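You operate a simulated robot arm through the tools that you are given. There is no shell and no other tool. Be economical: measure what you need, move in short steps, check, and stop when the job is done.

Carry out the task below with a simulated two-armed robot. There is one attempt and no reset: what you move stays moved.

TASK
Hold the yellow control box, jog the hoist to 0 mm and teach it, then prove it with a rinse.
Fine: hold it for both keys; blue button, then orange; wait for DONE; the door stays shut.

Only the result counts: the job must be done as asked and must still hold three seconds after the hand-in. Knocking over, shifting, dropping, spilling or breaking anything else fails it.

THE ROBOT
Two 6-joint arms with two-finger parallel grippers on one trunk, on a base that drives. Base frame: it is fixed to the floor where the robot stands at the start and does not move with it; the origin is under the middle of the robot, x ahead of it, y to its left, z up. Lengths are in cm, angles in degrees, forces in N, time in s.
The left shoulder is at the start at [6, 18.7, 124.7], the right one opposite. With the tool pointing down near the work surface each hand reaches from about 26 to 62 cm from the robot's upright axis, wherever it stands, measured 20 degrees to its own side. Places, roughly: blue button [30, 80, 90]; green button [30, 70, 90]; grey carriage [80, 80, 140]; jog key [50, -10, 100]; orange button [30, 60, 90]; red button [30, 60, 90]; stage one upper door [30, 70, 130]; state display [40, 60, 140]; steel lift arm [70, 80, 130]; teach key [50, -20, 100]; white button [30, 70, 100]. Payload 1.57 kg a hand.
Tool frame (each hand has its own): the origin (TCP) lies between the finger pads and is the grasp point; the fingertips stand 3 cm ahead of it; z points along the fingers, y is the line along which they close. The gripper opens to 11 cm. The fingers are 2.4 cm wide and 1.2 cm thick; the gripper's body (4.8 by 11.2 cm) begins 7.8 cm behind the TCP.
Orientation is told as [roll, pitch, yaw] about the base's x, y, z axes, in that order, counted from this pose: with the fingers straight down and closing along the base's y, the tool's x points along the base's -x, its y along +y and its z along -z.

THE INTERFACE
- The arms move only by the tool nudge_tool. It takes "left_commands", "right_commands" or both (then of equal length, played together; a hand with none holds still); each is one flat list of numbers, 7 for each row, row after row: the turn, a rotation vector about the tool's x, y, z in units of 180 degrees (1.0 is 180 degrees), then the shift along the tool's x, y, z in units of 250 mm (1.0 is 250 mm), then the closure in counts, from 0 (fully open) to 255 (shut). In form: [wx, wy, wz, x, y, z, fingers, wx, wy, wz, x, y, z, fingers, ...]. A call has 1 to 8 rows; each row is the pose to reach, as a shift and turn from the pose commanded when the call began, along the tool's axes at that moment. A call with a number of a shift or a turn outside -1 to 1 is refused whole. Rows are played at 5 a second. More than 5 cm and 8.6 degrees between two rows, or a gripper value outside its range, and nothing of the call is played. Where a pose cannot be reached the arm comes as near as it can. A force on the tool above 40 N (or 10 N above the force at the start of the call, whichever is more), or a blocked arm, ends the call early, and 0.2 s more pass. Each finger travels about 15.3 cm/s and halts on what it meets, pressing with about 39 N; the grip force reading is that of the motor and also rises with nothing between the fingers. The clock runs only during rows and for 0.2 s after the last one: add rows that repeat a pose to give the fingers time. It gives the time, the measured TCP pose, the force on the tool (base axes), the opening and the grip force at its end, in the units of the frame above (readings bear some noise), with the torque about the TCP (base axes, N m) and any sound that the robot's microphone picked up, and new pictures: "pictures" is both (left out), scene, wrist or none (wrist: the cameras of the hands that moved).
- Cameras (640 x 400 px; columns grow to the right, rows downward): "scene" is now at [1.51, 2.27, 178.84]; the picture's right is [0.27, -0.96, 0.00], its down [-0.73, -0.21, -0.66] and it looks along [0.63, 0.18, -0.76] (base axes); focal length 293 px, centre (320, 200). "left" rides on the left gripper at [7, -1.6, -14.1] in its tool frame; the picture's right is [0.23, 0.97, 0.00], its down [-0.86, 0.20, -0.48] and it looks along [-0.47, 0.11, 0.88] (tool axes); focal length 222 px, centre (320, 200). "right" rides on the right gripper at [7, 1.6, -14.1] in its tool frame; the picture's right is [-0.23, 0.97, 0.00], its down [-0.86, -0.20, -0.48] and it looks along [-0.47, -0.11, 0.88] (tool axes); focal length 222 px, centre (320, 200). There is no depth. A picture from a camera that has moved, and an enlarged one, comes with that camera's place and axes in the base frame and with its lens.
- slide_trunk(by): slides the trunk up (or, below 0, down) by that many cm; the arms and the scene camera ride with it, the base frame stays. It gives what a move gives, with no picture.
- steer(legs): drives the robot by 1 to 6 legs, each [ahead, left, turn to the left] in cm, cm and degrees, along the robot's own axes; the way and the turn of a leg run together, so that a leg with both is an arc; at most 150 cm and 180 degrees a leg. The arms and the cameras ride along, it lands a little off, and it stops where it bumps. It gives what a move gives, and a new picture of the scene camera.
- pan_tilt(pan, tilt): turns the head with the scene camera to pan (to the left, within 86 degrees either way) and tilt (down, from -29 to 69), counted from straight ahead of the robot. It gives what a move gives, and a new picture of the scene camera.
- close_up(camera, box): a new picture of the part [left, top, right, bottom] of that camera's present view, enlarged. No time passes.
- hand_in(): hands the job in; it is judged then, once.

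Work in short steps. Places have to be worked out from the pictures, the camera data and where the tool is seen: move nearer, look again, correct. Check each grasp and each placing, and mend what went wrong. You have 120 turns and 260 pictures in all, those below and enlarged ones among them. Open the grippers and draw the arms clear of the work before you hand the job in, unless the task says otherwise; then end with one line.

The tools are called after ">>>" as name(argument=value, ...) on one line, values as JSON. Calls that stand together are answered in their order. nudge_tool: Moves the arms, as the interface text tells. Its arguments: {"type":"object","properties":{"left_commands":{"type":"array"},"right_commands":{"type":"array"},"pictures":{"type":"string","enum":["both","scene","wrist","none"]}},"required":[]} The other tools are called the same way: slide_trunk (by) slides the trunk up or down; steer (legs) drives the base; pan_tilt (pan, tilt) turns the head that bears the scene camera; close_up (camera, box) takes an enlarged picture of a part of a camera's view; hand_in () hands the job in.

At the start:

```text
time_s: 0.0
left_ee_pos: [25.67, 31.51, 125.38]
left_tcp_rot: [0.0, 0.0, 0.0]
left_ft_force: [0.8, -0.4, 0.5]
left_ft_torque: [0.0, 0.0, 0.0]
left_gripper_width: 11.0
left_finger_force: 0.0
right_ee_pos: [34.33, 2.0, 127.92]
right_tcp_rot: [0.0, -0.1, 0.0]
right_ft_force: [0.5, 0.1, 0.5]
right_ft_torque: [0.02, -0.02, 0.0]
right_gripper_width: 10.99
right_finger_force: 0.0
trunk travel left (down, up): [-87.5, 11.5]
robot x, y, heading: [0.21, -0.17, -0.1]
head pan, tilt: [15.9, 49.0]
```

scene: 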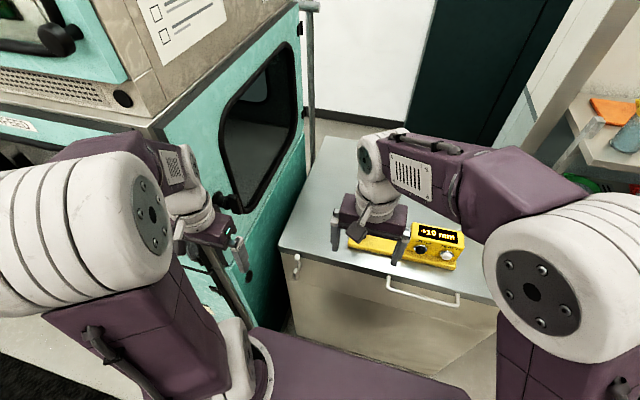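
right: 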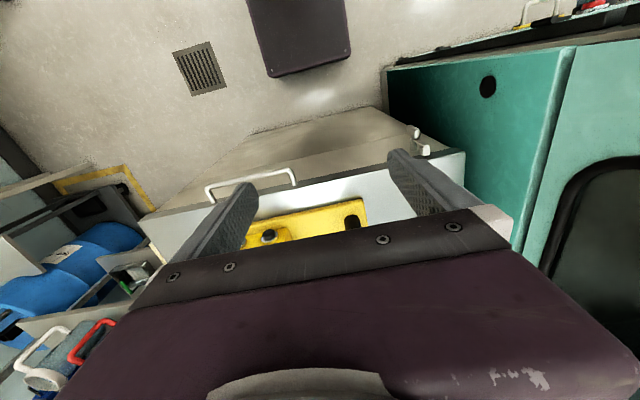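
left: 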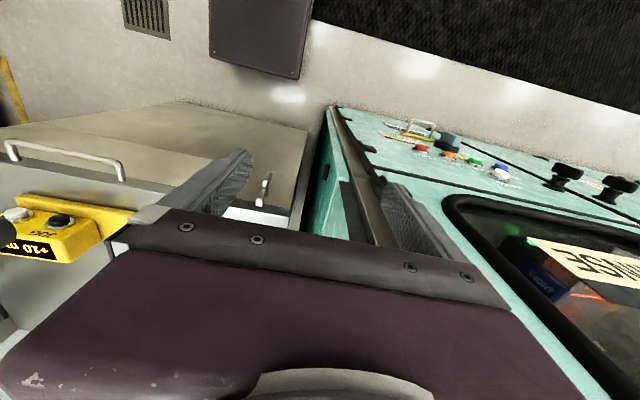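

The yellow box sits on the cabinet ahead under the right hand; its display reads about +10 mm. I look closer at it and at the instructions on the machine.

>>> close_up(camera="scene", box=[320, 180, 500, 290])

>>> close_up(camera="left", box=[320, 90, 640, 290])

>>> pan_tilt(pan=65, tilt=30)

```text
3.56 times, centred on (410, 235) of scene
camera zoom: at [1.51, 2.27, 178.84], right [0.27, -0.96, 0.0], down [-0.73, -0.21, -0.66], along [0.63, 0.18, -0.76], focal length 1042 px, centre (0, 76)
```

zoom: 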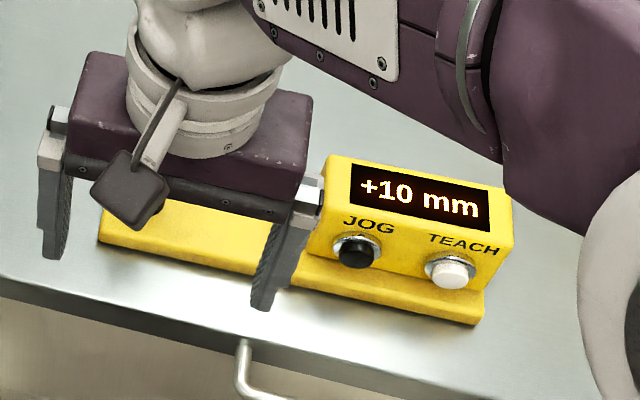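

```text
2.00 times, centred on (480, 190) of left
camera zoom: at [18.64, 29.89, 139.54], right [-0.23, 0.97, 0.0], down [0.86, 0.2, 0.48], along [0.47, 0.11, -0.88], focal length 444 px, centre (0, 220)
```

zoom: 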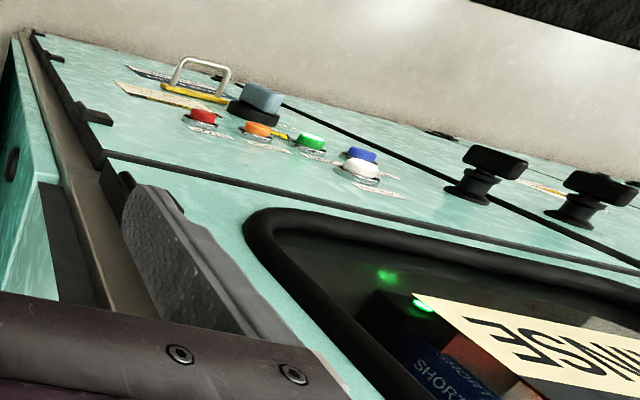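

```text
time_s: 1.2
left_ee_pos: [25.7, 31.55, 125.25]
left_tcp_rot: [0.0, 0.0, 0.0]
left_ft_force: [-1.1, 0.5, -0.1]
left_ft_torque: [0.05, 0.01, 0.02]
left_gripper_width: 11.01
left_finger_force: 0.0
right_ee_pos: [34.23, 1.9, 127.83]
right_tcp_rot: [0.0, 0.0, 0.0]
right_ft_force: [0.8, -0.7, 0.0]
right_ft_torque: [-0.03, 0.02, -0.01]
right_gripper_width: 10.99
right_finger_force: 0.0
trunk travel left (down, up): [-87.5, 11.5]
robot x, y, heading: [-0.01, 0.41, 0.1]
head pan, tilt: [65.0, 30.0]
camera scene: at [-2.15, 8.32, 181.66], right [0.91, -0.42, 0.0], down [-0.21, -0.45, -0.87], along [0.37, 0.78, -0.5], focal length 293 px, centre (320, 200)
```

scene: 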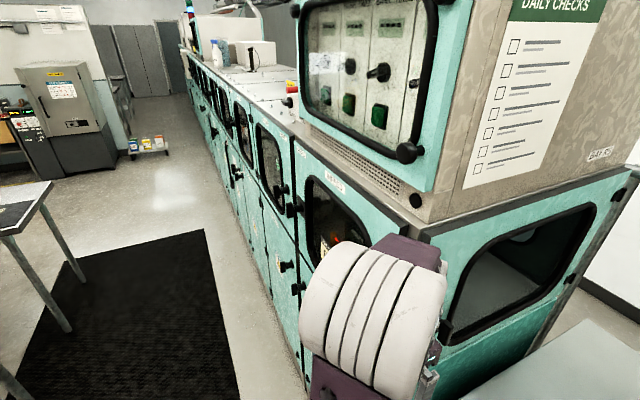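

The display reads +10 mm; keys face the robot. I put the head back and shift the right hand 20 cm to the right to uncover the box.

>>> nudge_tool(right_commands=[0, 0, 0, 0, -0.2, 0, 0, 0, 0, 0, 0, -0.4, 0, 0, 0, 0, 0, 0, -0.6, 0, 0, 0, 0, 0, 0, -0.8, 0, 0, 0, 0, 0, 0, -0.8, 0, 0], pictures="wrist")

>>> pan_tilt(pan=0, tilt=50)

```text
time_s: 2.4
left_ee_pos: [25.5, 31.41, 125.35]
left_tcp_rot: [-0.1, 0.0, 0.0]
left_ft_force: [0.1, -0.2, 1.3]
left_ft_torque: [-0.04, -0.02, -0.01]
left_gripper_width: 10.96
left_finger_force: 0.2
right_ee_pos: [34.16, -18.25, 128.06]
right_tcp_rot: [0.0, 0.0, 0.0]
right_ft_force: [0.4, -0.2, -0.4]
right_ft_torque: [-0.02, 0.03, 0.02]
right_gripper_width: 11.01
right_finger_force: 0.1
trunk travel left (down, up): [-87.5, 11.5]
robot x, y, heading: [0.02, 0.16, 0.0]
head pan, tilt: [65.0, 30.0]
camera right: at [27.36, -16.62, 142.11], right [0.23, 0.97, 0.0], down [0.86, -0.2, 0.48], along [0.47, -0.11, -0.88], focal length 222 px, centre (320, 200)
```

right: 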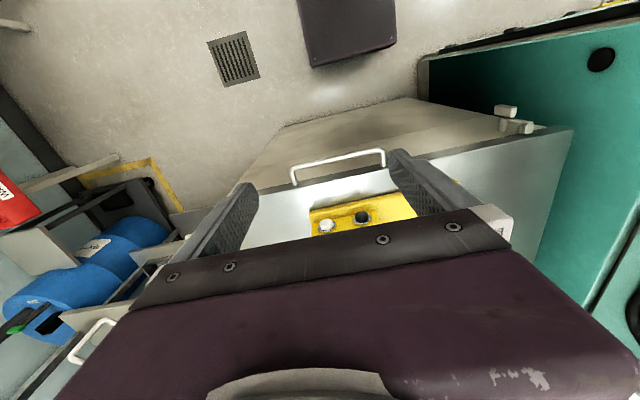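

```text
time_s: 3.7
left_ee_pos: [25.53, 31.63, 125.3]
left_tcp_rot: [0.0, 0.0, 0.0]
left_ft_force: [-0.8, 0.7, -0.5]
left_ft_torque: [0.0, 0.0, 0.02]
left_gripper_width: 10.98
left_finger_force: 0.0
right_ee_pos: [34.17, -18.13, 128.0]
right_tcp_rot: [0.0, 0.0, 0.0]
right_ft_force: [-0.3, -1.2, -0.3]
right_ft_torque: [-0.02, 0.0, -0.01]
right_gripper_width: 11.0
right_finger_force: 0.0
trunk travel left (down, up): [-87.5, 11.5]
robot x, y, heading: [-0.12, 0.03, 0.0]
head pan, tilt: [0.0, 50.0]
camera scene: at [1.72, 0.16, 178.71], right [0.0, -1.0, 0.0], down [-0.77, 0.0, -0.64], along [0.64, 0.0, -0.77], focal length 293 px, centre (320, 200)
```

scene: 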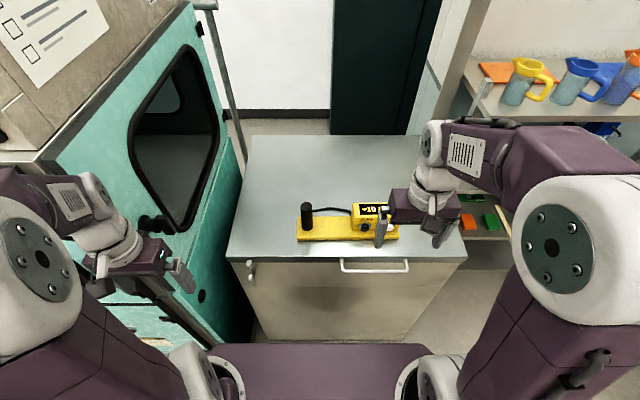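

A black post (a grip) stands on the left end of the bar. I enlarge it.

>>> close_up(camera="scene", box=[280, 180, 440, 280])

>>> close_up(camera="right", box=[220, 130, 460, 280])

```text
4.00 times, centred on (360, 230) of scene
camera zoom: at [1.72, 0.16, 178.71], right [0.0, -1.0, 0.0], down [-0.77, 0.0, -0.64], along [0.64, 0.0, -0.77], focal length 1173 px, centre (160, 80)
```

zoom: 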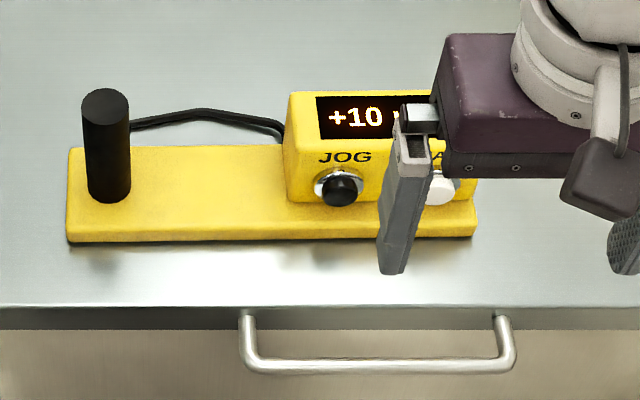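

```text
2.67 times, centred on (340, 205) of right
camera zoom: at [27.38, -16.54, 142.12], right [0.23, 0.97, 0.0], down [0.86, -0.2, 0.48], along [0.47, -0.11, -0.88], focal length 592 px, centre (267, 187)
```

zoom: 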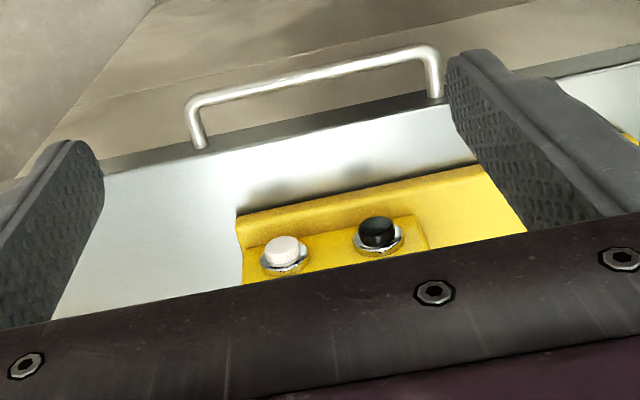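

Triangulating: JOG ≈ (54.4, -13.9, 102.5), TEACH ≈ (54.5, -21.5, 102.5), grip post ≈ (58.5, 4.5), top z≈109. I bring the left hand over the post, high up, in two halves.

>>> nudge_tool(left_commands=[0, 0, 0, -0.13, -0.11, 0, 0, 0, 0, 0, -0.26, -0.22, 0, 0, 0, 0, 0, -0.39, -0.33, 0, 0, 0, 0, 0, -0.52, -0.44, 0, 0, 0, 0, 0, -0.65, -0.54, 0, 0, 0, 0, 0, -0.65, -0.54, 0, 0], pictures="none")

>>> nudge_tool(left_commands=[0, 0, 0, -0.13, -0.11, 0, 0, 0, 0, 0, -0.26, -0.22, 0, 0, 0, 0, 0, -0.36, -0.33, 0, 0, 0, 0, 0, -0.48, -0.44, 0, 0, 0, 0, 0, -0.56, -0.54, 0, 0, 0, 0, 0, -0.56, -0.54, 0, 0], pictures="both")

```text
time_s: 4.5
left_ee_pos: [33.76, 24.17, 125.35]
left_tcp_rot: [0.1, 0.9, 0.7]
left_ft_force: [-0.4, 0.6, -0.2]
left_ft_torque: [-0.01, -0.05, 0.0]
left_gripper_width: 10.99
left_finger_force: 0.0
right_ee_pos: [34.0, -18.09, 128.17]
right_tcp_rot: [-0.1, -0.1, 0.1]
right_ft_force: [-0.1, 0.2, 0.5]
right_ft_torque: [-0.04, -0.06, -0.02]
right_gripper_width: 11.01
right_finger_force: 0.0
trunk travel left (down, up): [-87.5, 11.5]
robot x, y, heading: [-0.14, 0.14, 0.0]
head pan, tilt: [0.0, 50.0]
stopped in row 4 (left hand): the force on the tool passed its limit (the readings are from after the stop); the commanded pose is now the measured one
```

```text
time_s: 4.8
left_ee_pos: [34.0, 23.86, 125.23]
left_tcp_rot: [0.1, 2.2, 1.6]
left_ft_force: [-9.9, 0.5, 7.4]
left_ft_torque: [0.33, -0.65, 0.61]
left_gripper_width: 10.98
left_finger_force: 0.0
right_ee_pos: [34.12, -18.01, 128.15]
right_tcp_rot: [-0.1, -0.1, 0.2]
right_ft_force: [0.1, -0.2, -0.2]
right_ft_torque: [0.0, 0.02, -0.04]
right_gripper_width: 11.03
right_finger_force: 0.0
trunk travel left (down, up): [-87.5, 11.5]
robot x, y, heading: [0.1, -0.36, 0.1]
head pan, tilt: [0.0, 50.0]
stopped in row 1 (left hand): the force on the tool passed its limit (the readings are from after the stop); the commanded pose is now the measured one
camera scene: at [1.41, 0.22, 178.71], right [0.0, -1.0, 0.0], down [-0.77, 0.0, -0.64], along [0.64, 0.0, -0.77], focal length 293 px, centre (320, 200)
camera left: at [27.56, 22.03, 139.64], right [-0.25, 0.97, 0.01], down [0.87, 0.22, 0.45], along [0.43, 0.12, -0.89], focal length 222 px, centre (320, 200)
```

scene: 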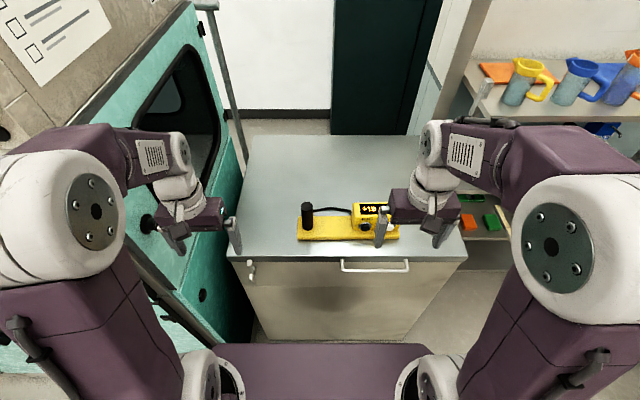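
left: 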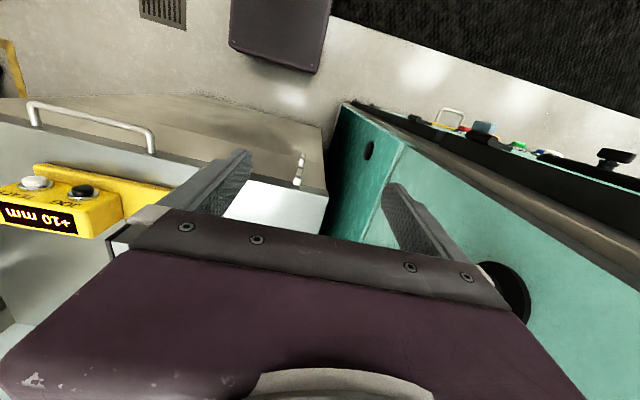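

The left finger touched the knob on the machine's side door. I back off toward the robot, then go sideways before moving forward.

>>> nudge_tool(left_commands=[0, 0, 0, 0.12, 0, 0, 0, 0, 0, 0, 0.12, -0.15, 0, 0, 0, 0, 0, 0.12, -0.34, 0, 0, 0, 0, 0, 0.12, -0.52, 0, 0, 0, 0, 0, 0.12, -0.7, 0, 0, 0, 0, 0, 0.12, -0.7, 0, 0], pictures="both")

```text
time_s: 6.2
left_ee_pos: [31.79, 6.13, 125.23]
left_tcp_rot: [0.2, 2.1, 1.5]
left_ft_force: [0.0, -0.9, 0.1]
left_ft_torque: [0.03, 0.0, 0.01]
left_gripper_width: 11.0
left_finger_force: 0.1
right_ee_pos: [34.37, -18.08, 128.04]
right_tcp_rot: [0.0, 0.1, 0.2]
right_ft_force: [0.3, 0.8, 0.1]
right_ft_torque: [0.02, -0.04, -0.02]
right_gripper_width: 10.98
right_finger_force: 0.0
trunk travel left (down, up): [-87.5, 11.5]
robot x, y, heading: [0.0, -0.38, -0.0]
head pan, tilt: [0.0, 50.0]
camera scene: at [1.76, 0.14, 178.71], right [0.0, -1.0, 0.0], down [-0.77, 0.0, -0.64], along [0.64, 0.0, -0.77], focal length 293 px, centre (320, 200)
camera left: at [25.31, 4.26, 139.69], right [-0.25, 0.97, 0.01], down [0.87, 0.22, 0.45], along [0.43, 0.12, -0.89], focal length 222 px, centre (320, 200)
```

scene: 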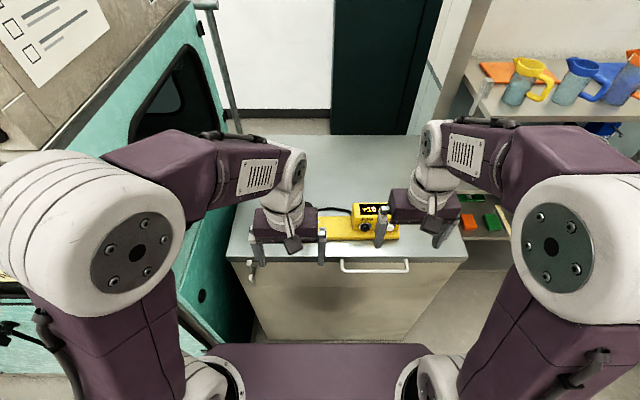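
left: 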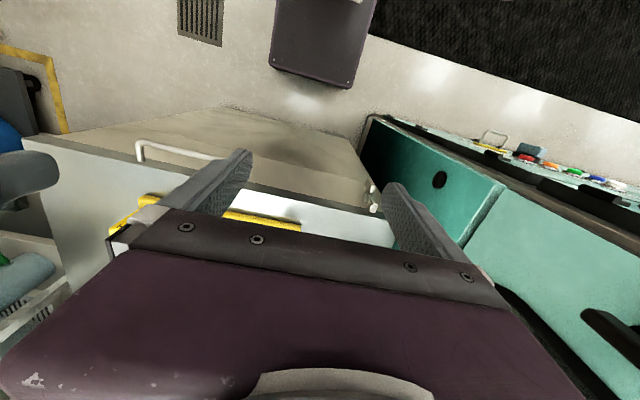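

Clear now. I go forward 24 cm at this height to just short of the post.

>>> nudge_tool(left_commands=[0, 0, 0, -0.19, 0, 0, 0, 0, 0, 0, -0.38, 0, 0, 0, 0, 0, 0, -0.57, 0, 0, 0, 0, 0, 0, -0.76, 0, 0, 0, 0, 0, 0, -0.95, 0, 0, 0, 0, 0, 0, -0.95, 0, 0, 0], pictures="both")

```text
time_s: 7.6
left_ee_pos: [55.5, 6.95, 124.4]
left_tcp_rot: [0.1, 2.3, 1.5]
left_ft_force: [1.1, 0.3, 0.6]
left_ft_torque: [-0.01, 0.01, 0.0]
left_gripper_width: 10.99
left_finger_force: 0.1
right_ee_pos: [34.32, -18.14, 128.12]
right_tcp_rot: [0.1, 0.0, 0.3]
right_ft_force: [0.0, -0.3, -0.6]
right_ft_torque: [-0.03, -0.03, 0.03]
right_gripper_width: 11.02
right_finger_force: 0.0
trunk travel left (down, up): [-87.5, 11.5]
robot x, y, heading: [-0.26, 0.31, -0.0]
head pan, tilt: [0.0, 50.0]
camera scene: at [1.6, 0.16, 178.71], right [0.0, -1.0, 0.0], down [-0.77, 0.0, -0.64], along [0.64, 0.0, -0.77], focal length 293 px, centre (320, 200)
camera left: at [49.05, 5.06, 138.89], right [-0.25, 0.97, 0.01], down [0.87, 0.22, 0.45], along [0.43, 0.12, -0.89], focal length 222 px, centre (320, 200)
```

scene: 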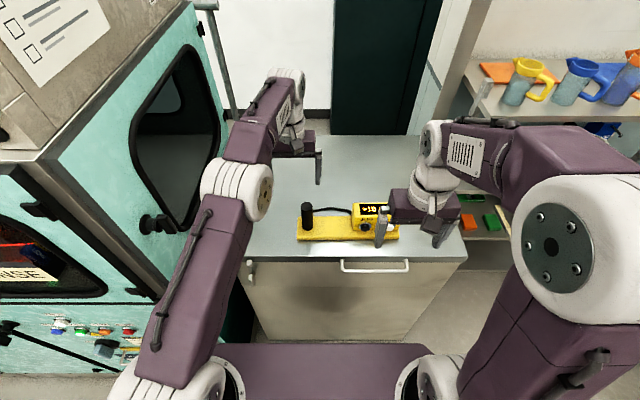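
left: 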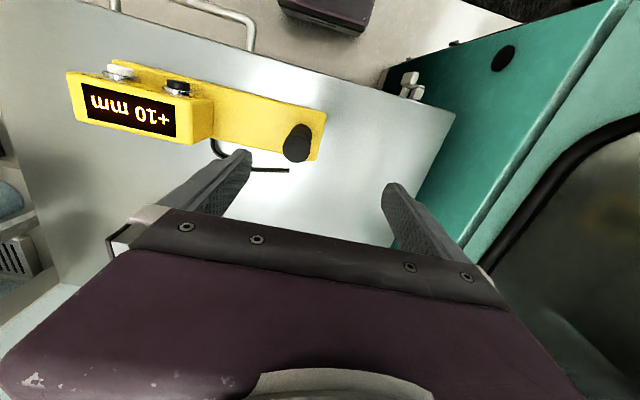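

The wrist view shows the post and bar. I enlarge to place the post accurately.

>>> close_up(camera="left", box=[240, 90, 360, 165])

>>> close_up(camera="scene", box=[280, 180, 400, 255])

```text
5.33 times, centred on (300, 128) of left
camera zoom: at [49.05, 5.06, 138.89], right [-0.25, 0.97, 0.01], down [0.87, 0.22, 0.45], along [0.43, 0.12, -0.89], focal length 1185 px, centre (427, 587)
```

zoom: 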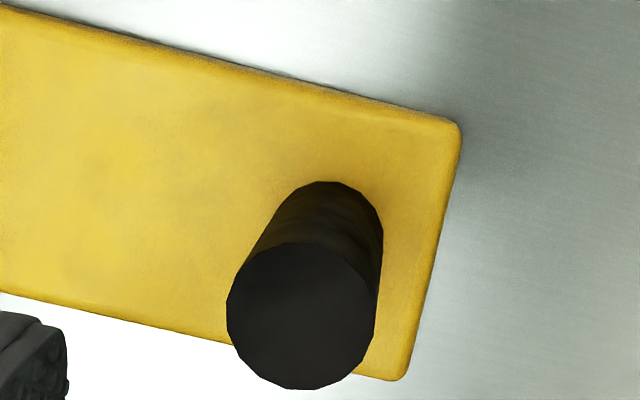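

```text
5.33 times, centred on (340, 218) of scene
camera zoom: at [1.6, 0.16, 178.71], right [0.0, -1.0, 0.0], down [-0.77, 0.0, -0.64], along [0.64, 0.0, -0.77], focal length 1564 px, centre (213, 107)
```

zoom: 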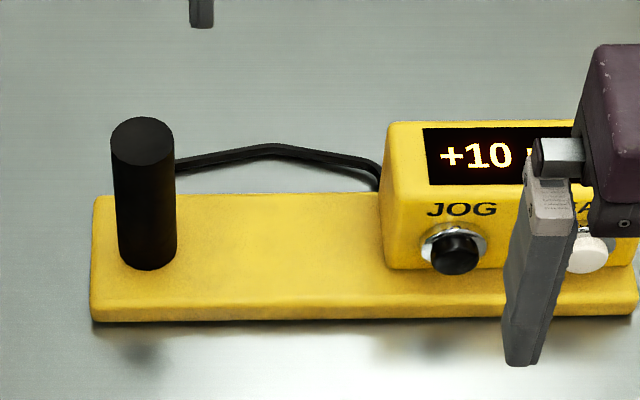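

Post top centre ≈ (56.7, 4.1, 109.4), diameter 3.7, bar top z≈98.6. I align and lower the left TCP to z≈104.5, fingers open around the post.

>>> nudge_tool(left_commands=[0, 0, 0, -0.03, -0.115, 0, 0, 0, 0, 0, -0.04, -0.115, 0.19, 0, 0, 0, 0, -0.05, -0.115, 0.38, 0, 0, 0, 0, -0.06, -0.115, 0.54, 0, 0, 0, 0, -0.07, -0.115, 0.67, 0, 0, 0, 0, -0.077, -0.115, 0.79, 0, 0, 0, 0, -0.077, -0.115, 0.79, 0], pictures="both")

```text
time_s: 9.2
left_ee_pos: [56.63, 4.11, 104.6]
left_tcp_rot: [0.1, 2.1, 1.5]
left_ft_force: [0.3, -0.3, 0.5]
left_ft_torque: [-0.01, 0.03, -0.01]
left_gripper_width: 10.99
left_finger_force: 0.0
left hand out of reach, approached as far as the arm can: row 1
right_ee_pos: [34.28, -18.01, 128.02]
right_tcp_rot: [0.0, -0.1, 0.1]
right_ft_force: [0.1, -0.6, -0.1]
right_ft_torque: [0.0, 0.01, -0.02]
right_gripper_width: 10.99
right_finger_force: 0.1
trunk travel left (down, up): [-87.5, 11.5]
robot x, y, heading: [-0.05, 0.19, -0.0]
head pan, tilt: [0.0, 50.0]
camera scene: at [1.69, 0.11, 178.71], right [0.0, -1.0, 0.0], down [-0.77, 0.0, -0.64], along [0.64, 0.0, -0.77], focal length 293 px, centre (320, 200)
camera left: at [50.29, 2.27, 119.01], right [-0.25, 0.97, 0.01], down [0.87, 0.22, 0.45], along [0.43, 0.12, -0.89], focal length 222 px, centre (320, 200)
```

scene: 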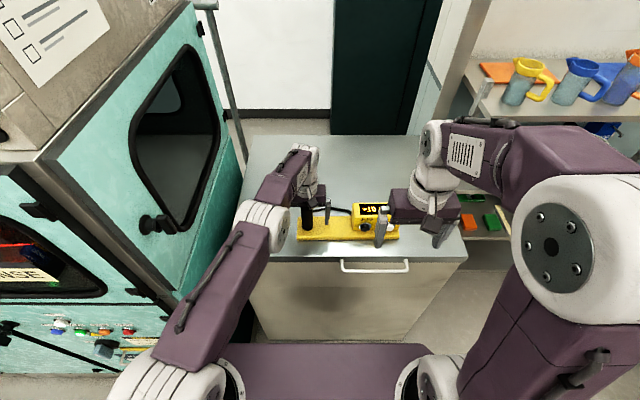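
left: 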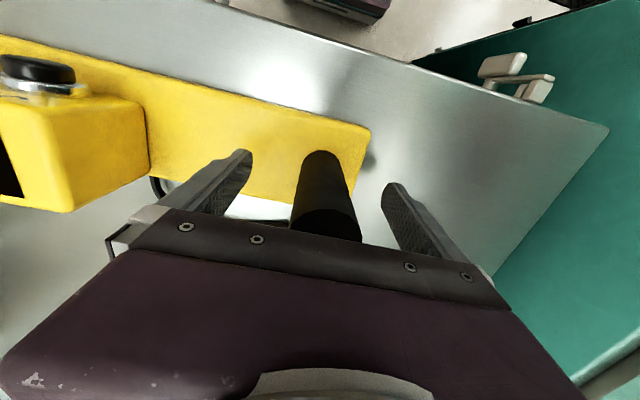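

The post is centred between the fingers. I close the left hand on it.

>>> nudge_tool(left_commands=[0, 0, 0, 0, 0, 0, 120, 0, 0, 0, 0, 0, 0, 255, 0, 0, 0, 0, 0, 0, 255, 0, 0, 0, 0, 0, 0, 255], right_commands=[0, 0, 0, 0, 0, -0.1, 255, 0, 0, 0, 0, 0, -0.2, 255, 0, 0, 0, 0, 0, -0.2, 255, 0, 0, 0, 0, 0, -0.2, 255], pictures="both")

```text
time_s: 10.2
left_ee_pos: [56.74, 4.15, 104.58]
left_tcp_rot: [0.1, 2.1, 1.5]
left_ft_force: [-1.1, 1.2, 0.4]
left_ft_torque: [-0.37, 0.12, 0.02]
left_gripper_width: 3.56
left_finger_force: 38.8
right_ee_pos: [34.47, -18.14, 133.05]
right_tcp_rot: [0.0, 0.0, 0.2]
right_ft_force: [0.8, 0.2, 0.6]
right_ft_torque: [0.0, 0.04, -0.04]
right_gripper_width: 0.01
right_finger_force: 21.4
trunk travel left (down, up): [-87.5, 11.5]
robot x, y, heading: [0.09, -0.24, 0.2]
head pan, tilt: [0.0, 50.0]
camera scene: at [1.73, 0.16, 178.71], right [0.0, -1.0, 0.0], down [-0.77, 0.0, -0.64], along [0.64, 0.0, -0.77], focal length 293 px, centre (320, 200)
camera right: at [27.56, -16.54, 147.13], right [0.22, 0.97, 0.0], down [0.86, -0.2, 0.48], along [0.47, -0.11, -0.88], focal length 222 px, centre (320, 200)
camera left: at [50.32, 2.3, 119.04], right [-0.25, 0.97, 0.01], down [0.87, 0.22, 0.45], along [0.43, 0.12, -0.89], focal length 222 px, centre (320, 200)
```

scene: 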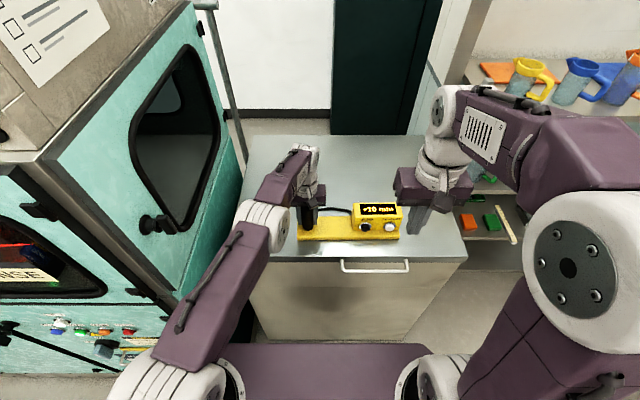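
right: 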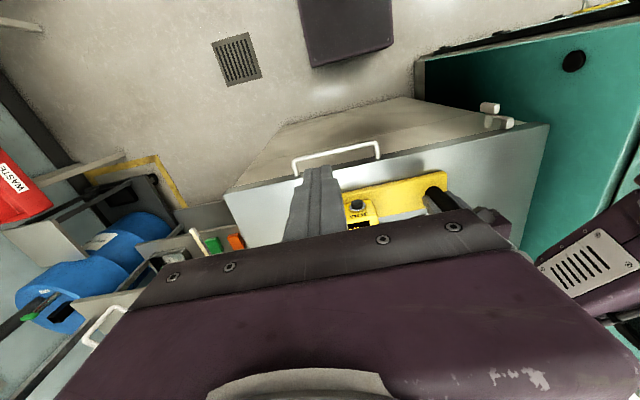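
left: 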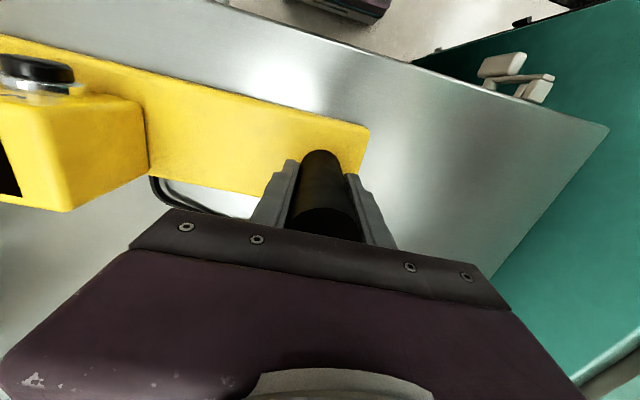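

Left grip holds the post (3.56 cm, 39 N). Now I tilt the closed right hand to point forward and 30° down while bringing it in front of, and above, the keys.

>>> nudge_tool(right_commands=[0, -0.0417, 0, -0.07, 0.02, 0.05, 255, 0, -0.0833, 0, -0.14, 0.04, 0.1, 255, 0, -0.125, 0, -0.21, 0.06, 0.15, 255, 0, -0.1667, 0, -0.28, 0.08, 0.2, 255, 0, -0.2083, 0, -0.35, 0.1, 0.25, 255, 0, -0.25, 0, -0.42, 0.12, 0.3, 255, 0, -0.2917, 0, -0.49, 0.14, 0.35, 255, 0, -0.3333, 0, -0.56, 0.16, 0.4, 255], pictures="both")

```text
time_s: 12.0
left_ee_pos: [56.91, 4.05, 104.53]
left_tcp_rot: [0.1, 2.1, 1.5]
left_ft_force: [0.0, -0.4, 1.9]
left_ft_torque: [-0.42, -0.18, -0.24]
left_gripper_width: 3.58
left_finger_force: 39.0
right_ee_pos: [48.64, -13.91, 123.01]
right_tcp_rot: [-0.4, -59.7, 0.4]
right_ft_force: [0.9, -0.8, -0.3]
right_ft_torque: [-0.01, 0.01, -0.01]
right_gripper_width: 0.0
right_finger_force: 21.1
right hand out of reach, approached as far as the arm can: row 5, 6, 7, 8
trunk travel left (down, up): [-87.5, 11.5]
robot x, y, heading: [-0.13, 0.13, 0.0]
head pan, tilt: [0.0, 50.0]
camera scene: at [1.95, 0.22, 178.72], right [0.0, -1.0, 0.0], down [-0.77, 0.0, -0.64], along [0.64, 0.0, -0.77], focal length 293 px, centre (320, 200)
camera right: at [33.11, -12.45, 123.96], right [0.11, 0.97, 0.19], down [0.02, -0.2, 0.98], along [0.99, -0.11, -0.04], focal length 222 px, centre (320, 200)
```

scene: 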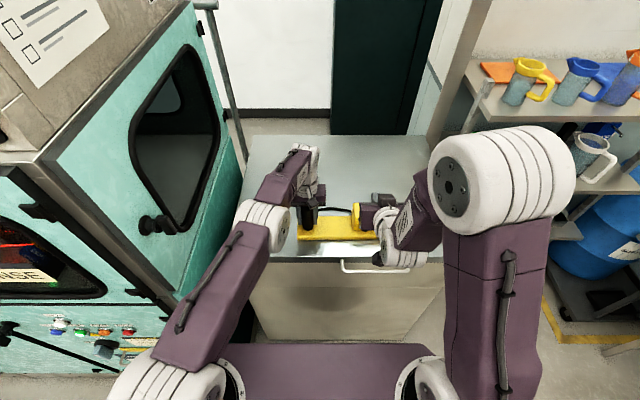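
right: 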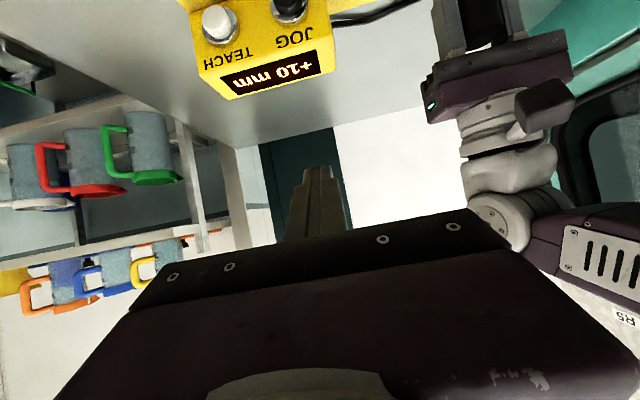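

The right camera now sees the display and both keys. I lower the hand until the fingertips are ~3 cm in front of JOG.

>>> nudge_tool(right_commands=[0, 0, 0, 0.147, 0, 0.091, 255, 0, 0, 0, 0.294, 0, 0.182, 255, 0, 0, 0, 0.441, 0, 0.273, 255, 0, 0, 0, 0.588, 0, 0.364, 255, 0, 0, 0, 0.588, 0, 0.364, 255], pictures="both")

```text
time_s: 13.2
left_ee_pos: [56.67, 4.15, 104.56]
left_tcp_rot: [0.1, 2.2, 1.6]
left_ft_force: [0.7, 1.0, 0.1]
left_ft_torque: [-0.38, 0.06, 0.32]
left_gripper_width: 3.58
left_finger_force: 38.7
right_ee_pos: [56.97, -12.26, 111.14]
right_tcp_rot: [-0.1, -59.4, 0.1]
right_ft_force: [0.4, -0.3, 0.0]
right_ft_torque: [0.01, 0.01, 0.0]
right_gripper_width: 0.01
right_finger_force: 21.8
right hand out of reach, approached as far as the arm can: row 1, 2, 3, 4, 5
trunk travel left (down, up): [-87.5, 11.5]
robot x, y, heading: [-0.07, -0.07, 0.2]
head pan, tilt: [0.0, 50.0]
camera scene: at [1.68, 0.12, 178.7], right [0.0, -1.0, 0.0], down [-0.77, 0.0, -0.64], along [0.64, 0.0, -0.77], focal length 293 px, centre (320, 200)
camera right: at [41.34, -10.68, 112.14], right [0.11, 0.97, 0.19], down [0.02, -0.2, 0.98], along [0.99, -0.11, -0.05], focal length 222 px, centre (320, 200)
```

scene: 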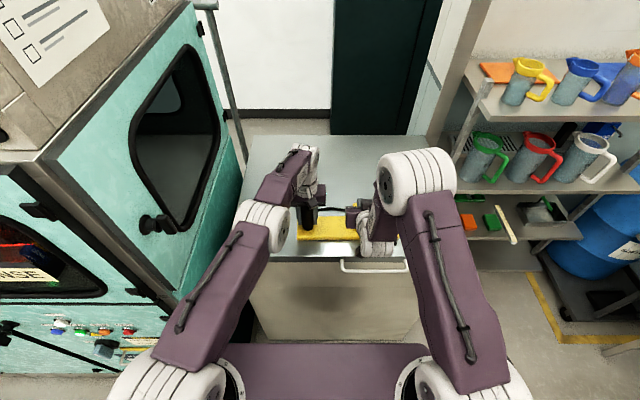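
right: 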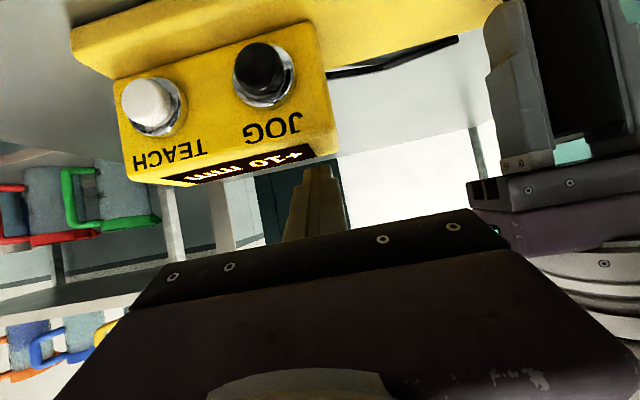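

JOG was too close for that tilt: the arm folded short and ended above the box. I go up 10 cm and lessen the tilt to about 38°, which puts the wrist further from the shoulder.

>>> nudge_tool(right_commands=[0, 0, 0, -0.17, 0, -0.1, 255, 0, 0.04, 0, -0.346, 0, -0.2, 255, 0, 0.08, 0, -0.346, 0, -0.2, 255, 0, 0.119, 0, -0.346, 0, -0.2, 255, 0, 0.119, 0, -0.346, 0, -0.2, 255], pictures="wrist")

```text
refused: row 2 steps farther than a row can; nothing moved
```

Step slightly too large; I use smaller rows.

>>> nudge_tool(right_commands=[0, 0, 0, -0.16, 0, -0.09, 255, 0, 0.03, 0, -0.31, 0, -0.18, 255, 0, 0.06, 0, -0.346, 0, -0.2, 255, 0, 0.09, 0, -0.346, 0, -0.2, 255, 0, 0.119, 0, -0.346, 0, -0.2, 255, 0, 0.119, 0, -0.346, 0, -0.2, 255], pictures="wrist")

```text
time_s: 14.6
left_ee_pos: [56.65, 4.12, 104.64]
left_tcp_rot: [0.1, 2.1, 1.5]
left_ft_force: [-1.3, 0.6, 0.2]
left_ft_torque: [-0.44, 0.09, -0.24]
left_gripper_width: 3.59
left_finger_force: 39.5
right_ee_pos: [57.13, -12.44, 121.03]
right_tcp_rot: [-0.4, -40.3, 0.1]
right_ft_force: [-0.2, -1.3, 0.6]
right_ft_torque: [0.02, 0.03, 0.01]
right_gripper_width: 0.01
right_finger_force: 21.6
trunk travel left (down, up): [-87.5, 11.5]
robot x, y, heading: [0.01, -0.08, 0.2]
head pan, tilt: [0.0, 50.0]
camera right: at [42.76, -10.77, 127.22], right [0.17, 0.97, 0.14], down [0.34, -0.19, 0.92], along [0.92, -0.11, -0.37], focal length 222 px, centre (320, 200)
```

right: 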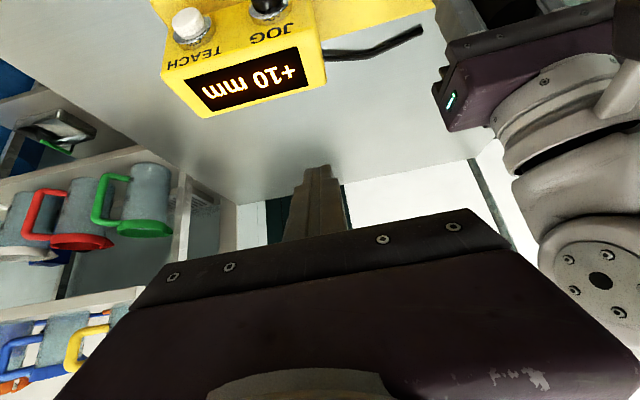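

Reached; the pose reference is the actual one. I move back 8.6 cm and then down 8 cm, checking reach.

>>> nudge_tool(right_commands=[0, 0, 0, 0.131, -0.032, -0.112, 255, 0, 0, 0, 0.262, -0.064, -0.223, 255, 0, 0, 0, 0.366, -0.064, -0.101, 255, 0, 0, 0, 0.469, -0.064, 0.021, 255, 0, 0, 0, 0.469, -0.064, 0.021, 255], pictures="both")

```text
time_s: 15.8
left_ee_pos: [56.72, 4.06, 104.58]
left_tcp_rot: [0.1, 2.0, 1.7]
left_ft_force: [1.0, 0.2, 0.6]
left_ft_torque: [-0.37, 0.09, 0.21]
left_gripper_width: 3.57
left_finger_force: 39.2
right_ee_pos: [48.17, -13.68, 113.26]
right_tcp_rot: [0.1, -38.6, 0.2]
right_ft_force: [-0.7, 0.4, 0.3]
right_ft_torque: [-0.03, -0.02, -0.04]
right_gripper_width: 0.02
right_finger_force: 22.1
trunk travel left (down, up): [-87.5, 11.5]
robot x, y, heading: [0.02, 0.28, 0.0]
head pan, tilt: [0.0, 50.0]
camera scene: at [1.65, 0.11, 178.71], right [0.0, -1.0, 0.0], down [-0.77, 0.0, -0.64], along [0.64, 0.0, -0.77], focal length 293 px, centre (320, 200)
camera right: at [33.97, -12.18, 119.97], right [0.17, 0.97, 0.14], down [0.37, -0.2, 0.91], along [0.91, -0.11, -0.4], focal length 222 px, centre (320, 200)
```

scene: 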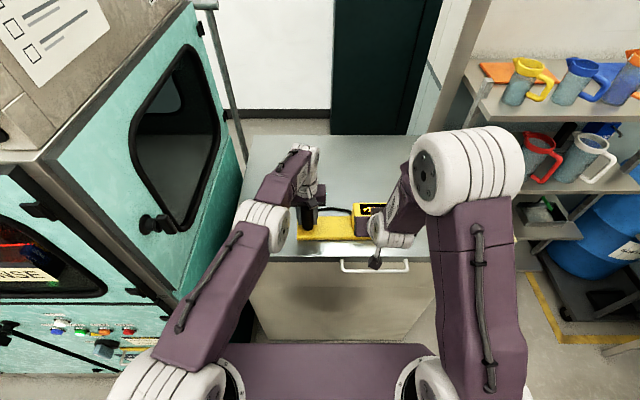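
right: 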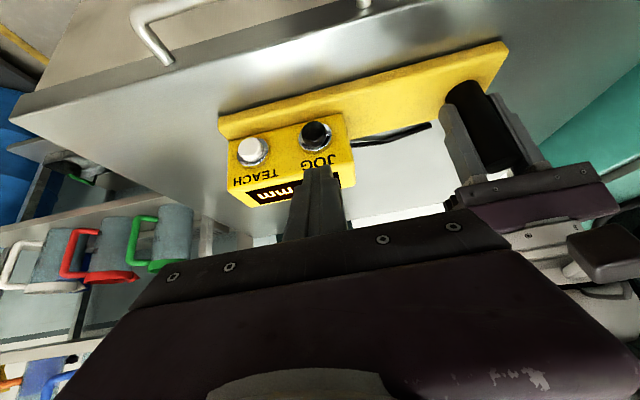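

The estimate holds (JOG at 54.8, -14.1). I lower the remaining 9 cm to be level with the key, ~2.5 cm in front of it.

>>> nudge_tool(right_commands=[0, 0, 0, 0.071, -0.01, 0.1, 255, 0, 0, 0, 0.142, -0.01, 0.2, 255, 0, 0, 0, 0.21, -0.01, 0.295, 255, 0, 0, 0, 0.21, -0.01, 0.295, 255], pictures="both")

```text
time_s: 16.8
left_ee_pos: [56.63, 4.14, 104.53]
left_tcp_rot: [0.1, 2.1, 1.6]
left_ft_force: [0.6, 0.6, -0.1]
left_ft_torque: [-0.45, 0.12, 0.09]
left_gripper_width: 3.58
left_finger_force: 39.0
right_ee_pos: [48.65, -13.97, 104.06]
right_tcp_rot: [0.0, -38.5, 0.1]
right_ft_force: [-0.9, 0.7, -0.2]
right_ft_torque: [-0.02, -0.03, 0.0]
right_gripper_width: 0.0
right_finger_force: 21.2
trunk travel left (down, up): [-87.5, 11.5]
robot x, y, heading: [-0.2, -0.25, 0.2]
head pan, tilt: [0.0, 50.0]
camera scene: at [1.7, 0.13, 178.71], right [0.0, -1.0, 0.0], down [-0.77, 0.0, -0.64], along [0.64, 0.0, -0.77], focal length 293 px, centre (320, 200)
camera right: at [34.45, -12.43, 110.68], right [0.17, 0.97, 0.14], down [0.37, -0.2, 0.91], along [0.91, -0.11, -0.4], focal length 222 px, centre (320, 200)
```

scene: 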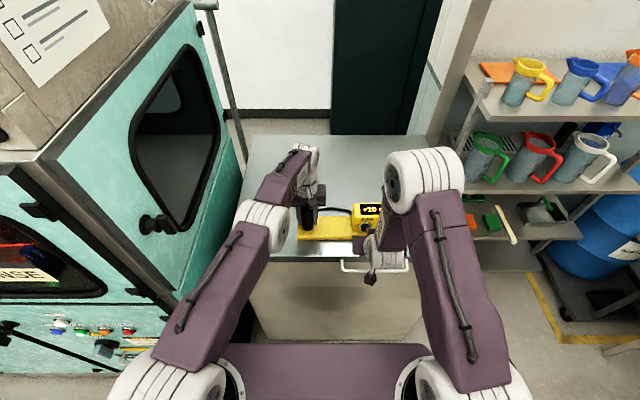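
right: 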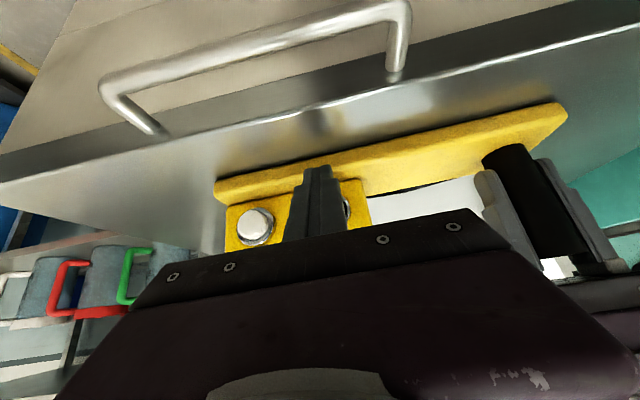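

The tip is in front of JOG. I make a short press: advance 2.6 cm and retreat within the call, then read the display.

>>> nudge_tool(right_commands=[0, 0, 0, -0.05, 0.008, 0.04, 255, 0, 0, 0, -0.066, 0.008, 0.053, 255, 0, 0, 0, -0.081, 0.008, 0.065, 255, 0, 0, 0, -0.04, 0.008, 0.032, 255, 0, 0, 0, -0.0, 0.008, 0.0, 255], pictures="none")

>>> close_up(camera="scene", box=[320, 180, 420, 260])

```text
time_s: 18.0
left_ee_pos: [56.66, 4.09, 104.59]
left_tcp_rot: [0.0, 2.2, 1.5]
left_ft_force: [1.1, 0.2, 0.0]
left_ft_torque: [-0.69, -0.13, 0.21]
left_gripper_width: 3.57
left_finger_force: 38.5
right_ee_pos: [48.54, -13.79, 104.22]
right_tcp_rot: [0.0, -38.5, 0.1]
right_ft_force: [0.2, 0.5, -0.1]
right_ft_torque: [0.0, 0.02, 0.01]
right_gripper_width: 0.0
right_finger_force: 21.5
trunk travel left (down, up): [-87.5, 11.5]
robot x, y, heading: [-0.41, -0.08, 0.1]
head pan, tilt: [0.0, 50.0]
heard: click
```

```text
5.00 times, centred on (370, 220) of scene
camera zoom: at [1.7, 0.15, 178.71], right [0.0, -1.0, 0.0], down [-0.77, 0.0, -0.64], along [0.64, 0.0, -0.77], focal length 1466 px, centre (70, 100)
```

zoom: 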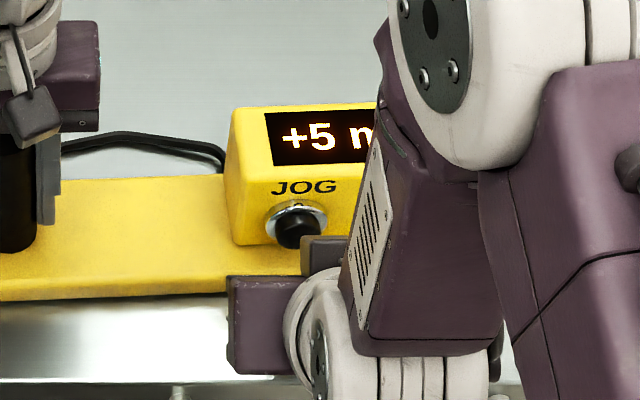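

One click took it from +10 to +5. I repeat the identical press.

>>> nudge_tool(right_commands=[0, 0, 0, -0.05, 0, 0.04, 255, 0, 0, 0, -0.066, 0, 0.053, 255, 0, 0, 0, -0.081, 0, 0.065, 255, 0, 0, 0, -0.04, 0, 0.032, 255, 0, 0, 0, 0, 0, 0.0, 255], pictures="none")

>>> close_up(camera="scene", box=[320, 180, 420, 260])

```text
time_s: 19.2
left_ee_pos: [56.79, 4.08, 104.55]
left_tcp_rot: [0.2, 2.1, 1.5]
left_ft_force: [0.8, -0.6, 1.0]
left_ft_torque: [-0.66, -0.09, 0.27]
left_gripper_width: 3.57
left_finger_force: 38.7
right_ee_pos: [48.78, -13.75, 104.27]
right_tcp_rot: [-0.1, -38.6, 0.2]
right_ft_force: [-0.4, 0.4, 0.5]
right_ft_torque: [0.05, -0.05, 0.03]
right_gripper_width: 0.01
right_finger_force: 21.4
trunk travel left (down, up): [-87.5, 11.5]
robot x, y, heading: [-0.02, -0.11, 0.1]
head pan, tilt: [0.0, 50.0]
heard: click
```

```text
5.00 times, centred on (370, 220) of scene
camera zoom: at [1.72, 0.15, 178.71], right [0.0, -1.0, 0.0], down [-0.77, 0.0, -0.64], along [0.64, 0.0, -0.77], focal length 1466 px, centre (70, 100)
```

zoom: 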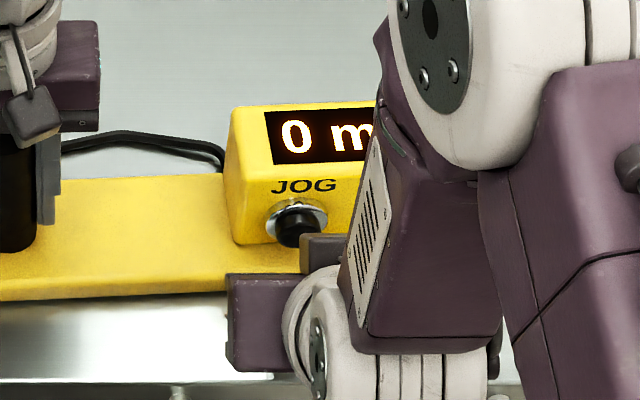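

0 mm. I shift 7.8 cm to the right to TEACH and press the same way.

>>> nudge_tool(right_commands=[0, 0, 0, 0.01, -0.156, 0, 255, 0, 0, 0, 0, -0.312, 0, 255, 0, 0, 0, 0, -0.312, 0, 255, 0, 0, 0, -0.05, -0.312, 0.04, 255, 0, 0, 0, -0.066, -0.312, 0.053, 255, 0, 0, 0, -0.081, -0.312, 0.065, 255, 0, 0, 0, -0.04, -0.312, 0.032, 255, 0, 0, 0, 0, -0.312, 0, 255], pictures="wrist")

>>> close_up(camera="scene", box=[320, 180, 420, 260])

```text
time_s: 21.0
left_ee_pos: [56.73, 4.07, 104.54]
left_tcp_rot: [0.0, 2.0, 1.5]
left_ft_force: [-1.4, 0.6, -0.7]
left_ft_torque: [-0.45, 0.08, -0.08]
left_gripper_width: 3.57
left_finger_force: 39.1
right_ee_pos: [48.77, -21.73, 104.37]
right_tcp_rot: [-0.2, -38.5, 0.2]
right_ft_force: [-0.3, 0.1, 0.0]
right_ft_torque: [-0.03, -0.03, -0.01]
right_gripper_width: 0.0
right_finger_force: 21.6
trunk travel left (down, up): [-87.5, 11.5]
robot x, y, heading: [-0.3, 0.15, 0.3]
head pan, tilt: [0.0, 50.0]
camera right: at [34.56, -20.17, 111.0], right [0.17, 0.97, 0.14], down [0.37, -0.2, 0.91], along [0.91, -0.11, -0.4], focal length 222 px, centre (320, 200)
```

right: 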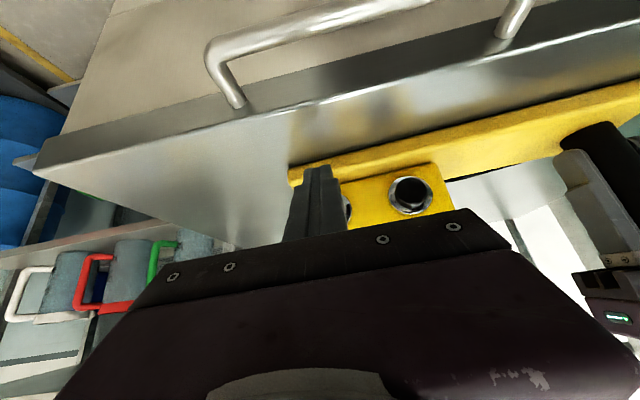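

```text
5.00 times, centred on (370, 220) of scene
camera zoom: at [1.71, 0.16, 178.71], right [0.0, -1.0, 0.0], down [-0.77, 0.0, -0.64], along [0.64, 0.0, -0.77], focal length 1466 px, centre (70, 100)
```

zoom: 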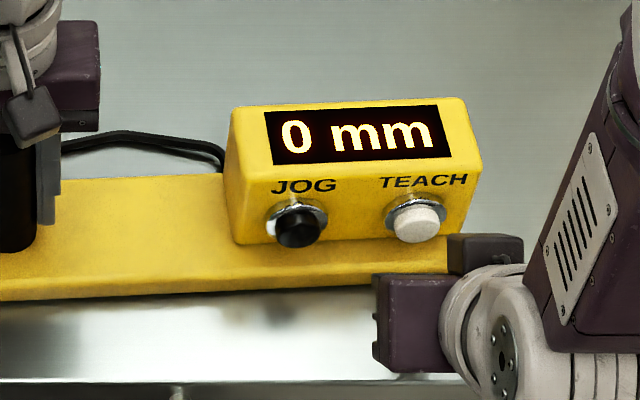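

No click was heard, display unchanged. I press TEACH a little deeper (3.2 cm).

>>> nudge_tool(right_commands=[0, 0, 0, -0.05, -0.008, 0.045, 255, 0, 0, 0, -0.075, -0.008, 0.067, 255, 0, 0, 0, -0.09, -0.008, 0.08, 255, 0, 0, 0, -0.1, -0.008, 0.087, 255, 0, 0, 0, -0.1, -0.008, 0.087, 255, 0, 0, 0, -0.05, -0.008, 0.04, 255, 0, 0, 0, 0, -0.008, 0, 255], pictures="none")

>>> close_up(camera="scene", box=[320, 180, 420, 260])

```text
time_s: 22.6
left_ee_pos: [56.68, 4.16, 104.62]
left_tcp_rot: [0.1, 2.1, 1.5]
left_ft_force: [1.4, -0.5, 0.9]
left_ft_torque: [-0.51, -0.11, 0.23]
left_gripper_width: 3.57
left_finger_force: 39.0
right_ee_pos: [48.88, -21.82, 104.34]
right_tcp_rot: [0.0, -38.5, 0.2]
right_ft_force: [0.0, 1.4, -0.5]
right_ft_torque: [0.01, -0.01, -0.01]
right_gripper_width: 0.0
right_finger_force: 21.3
trunk travel left (down, up): [-87.5, 11.5]
robot x, y, heading: [-0.22, 0.31, 0.2]
head pan, tilt: [0.0, 50.0]
heard: click
```

```text
5.00 times, centred on (370, 220) of scene
camera zoom: at [1.72, 0.14, 178.71], right [0.0, -1.0, 0.0], down [-0.77, 0.0, -0.64], along [0.64, 0.0, -0.77], focal length 1466 px, centre (70, 100)
```

zoom: 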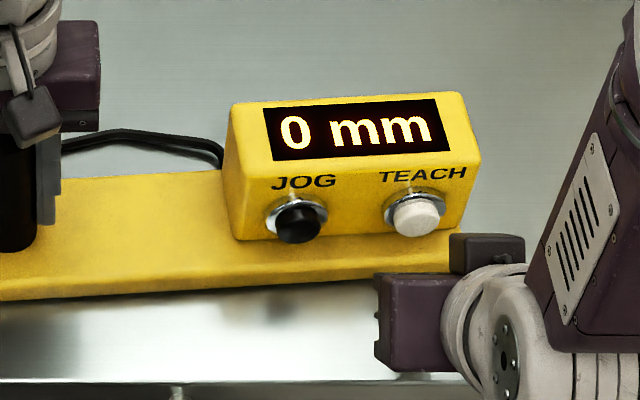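

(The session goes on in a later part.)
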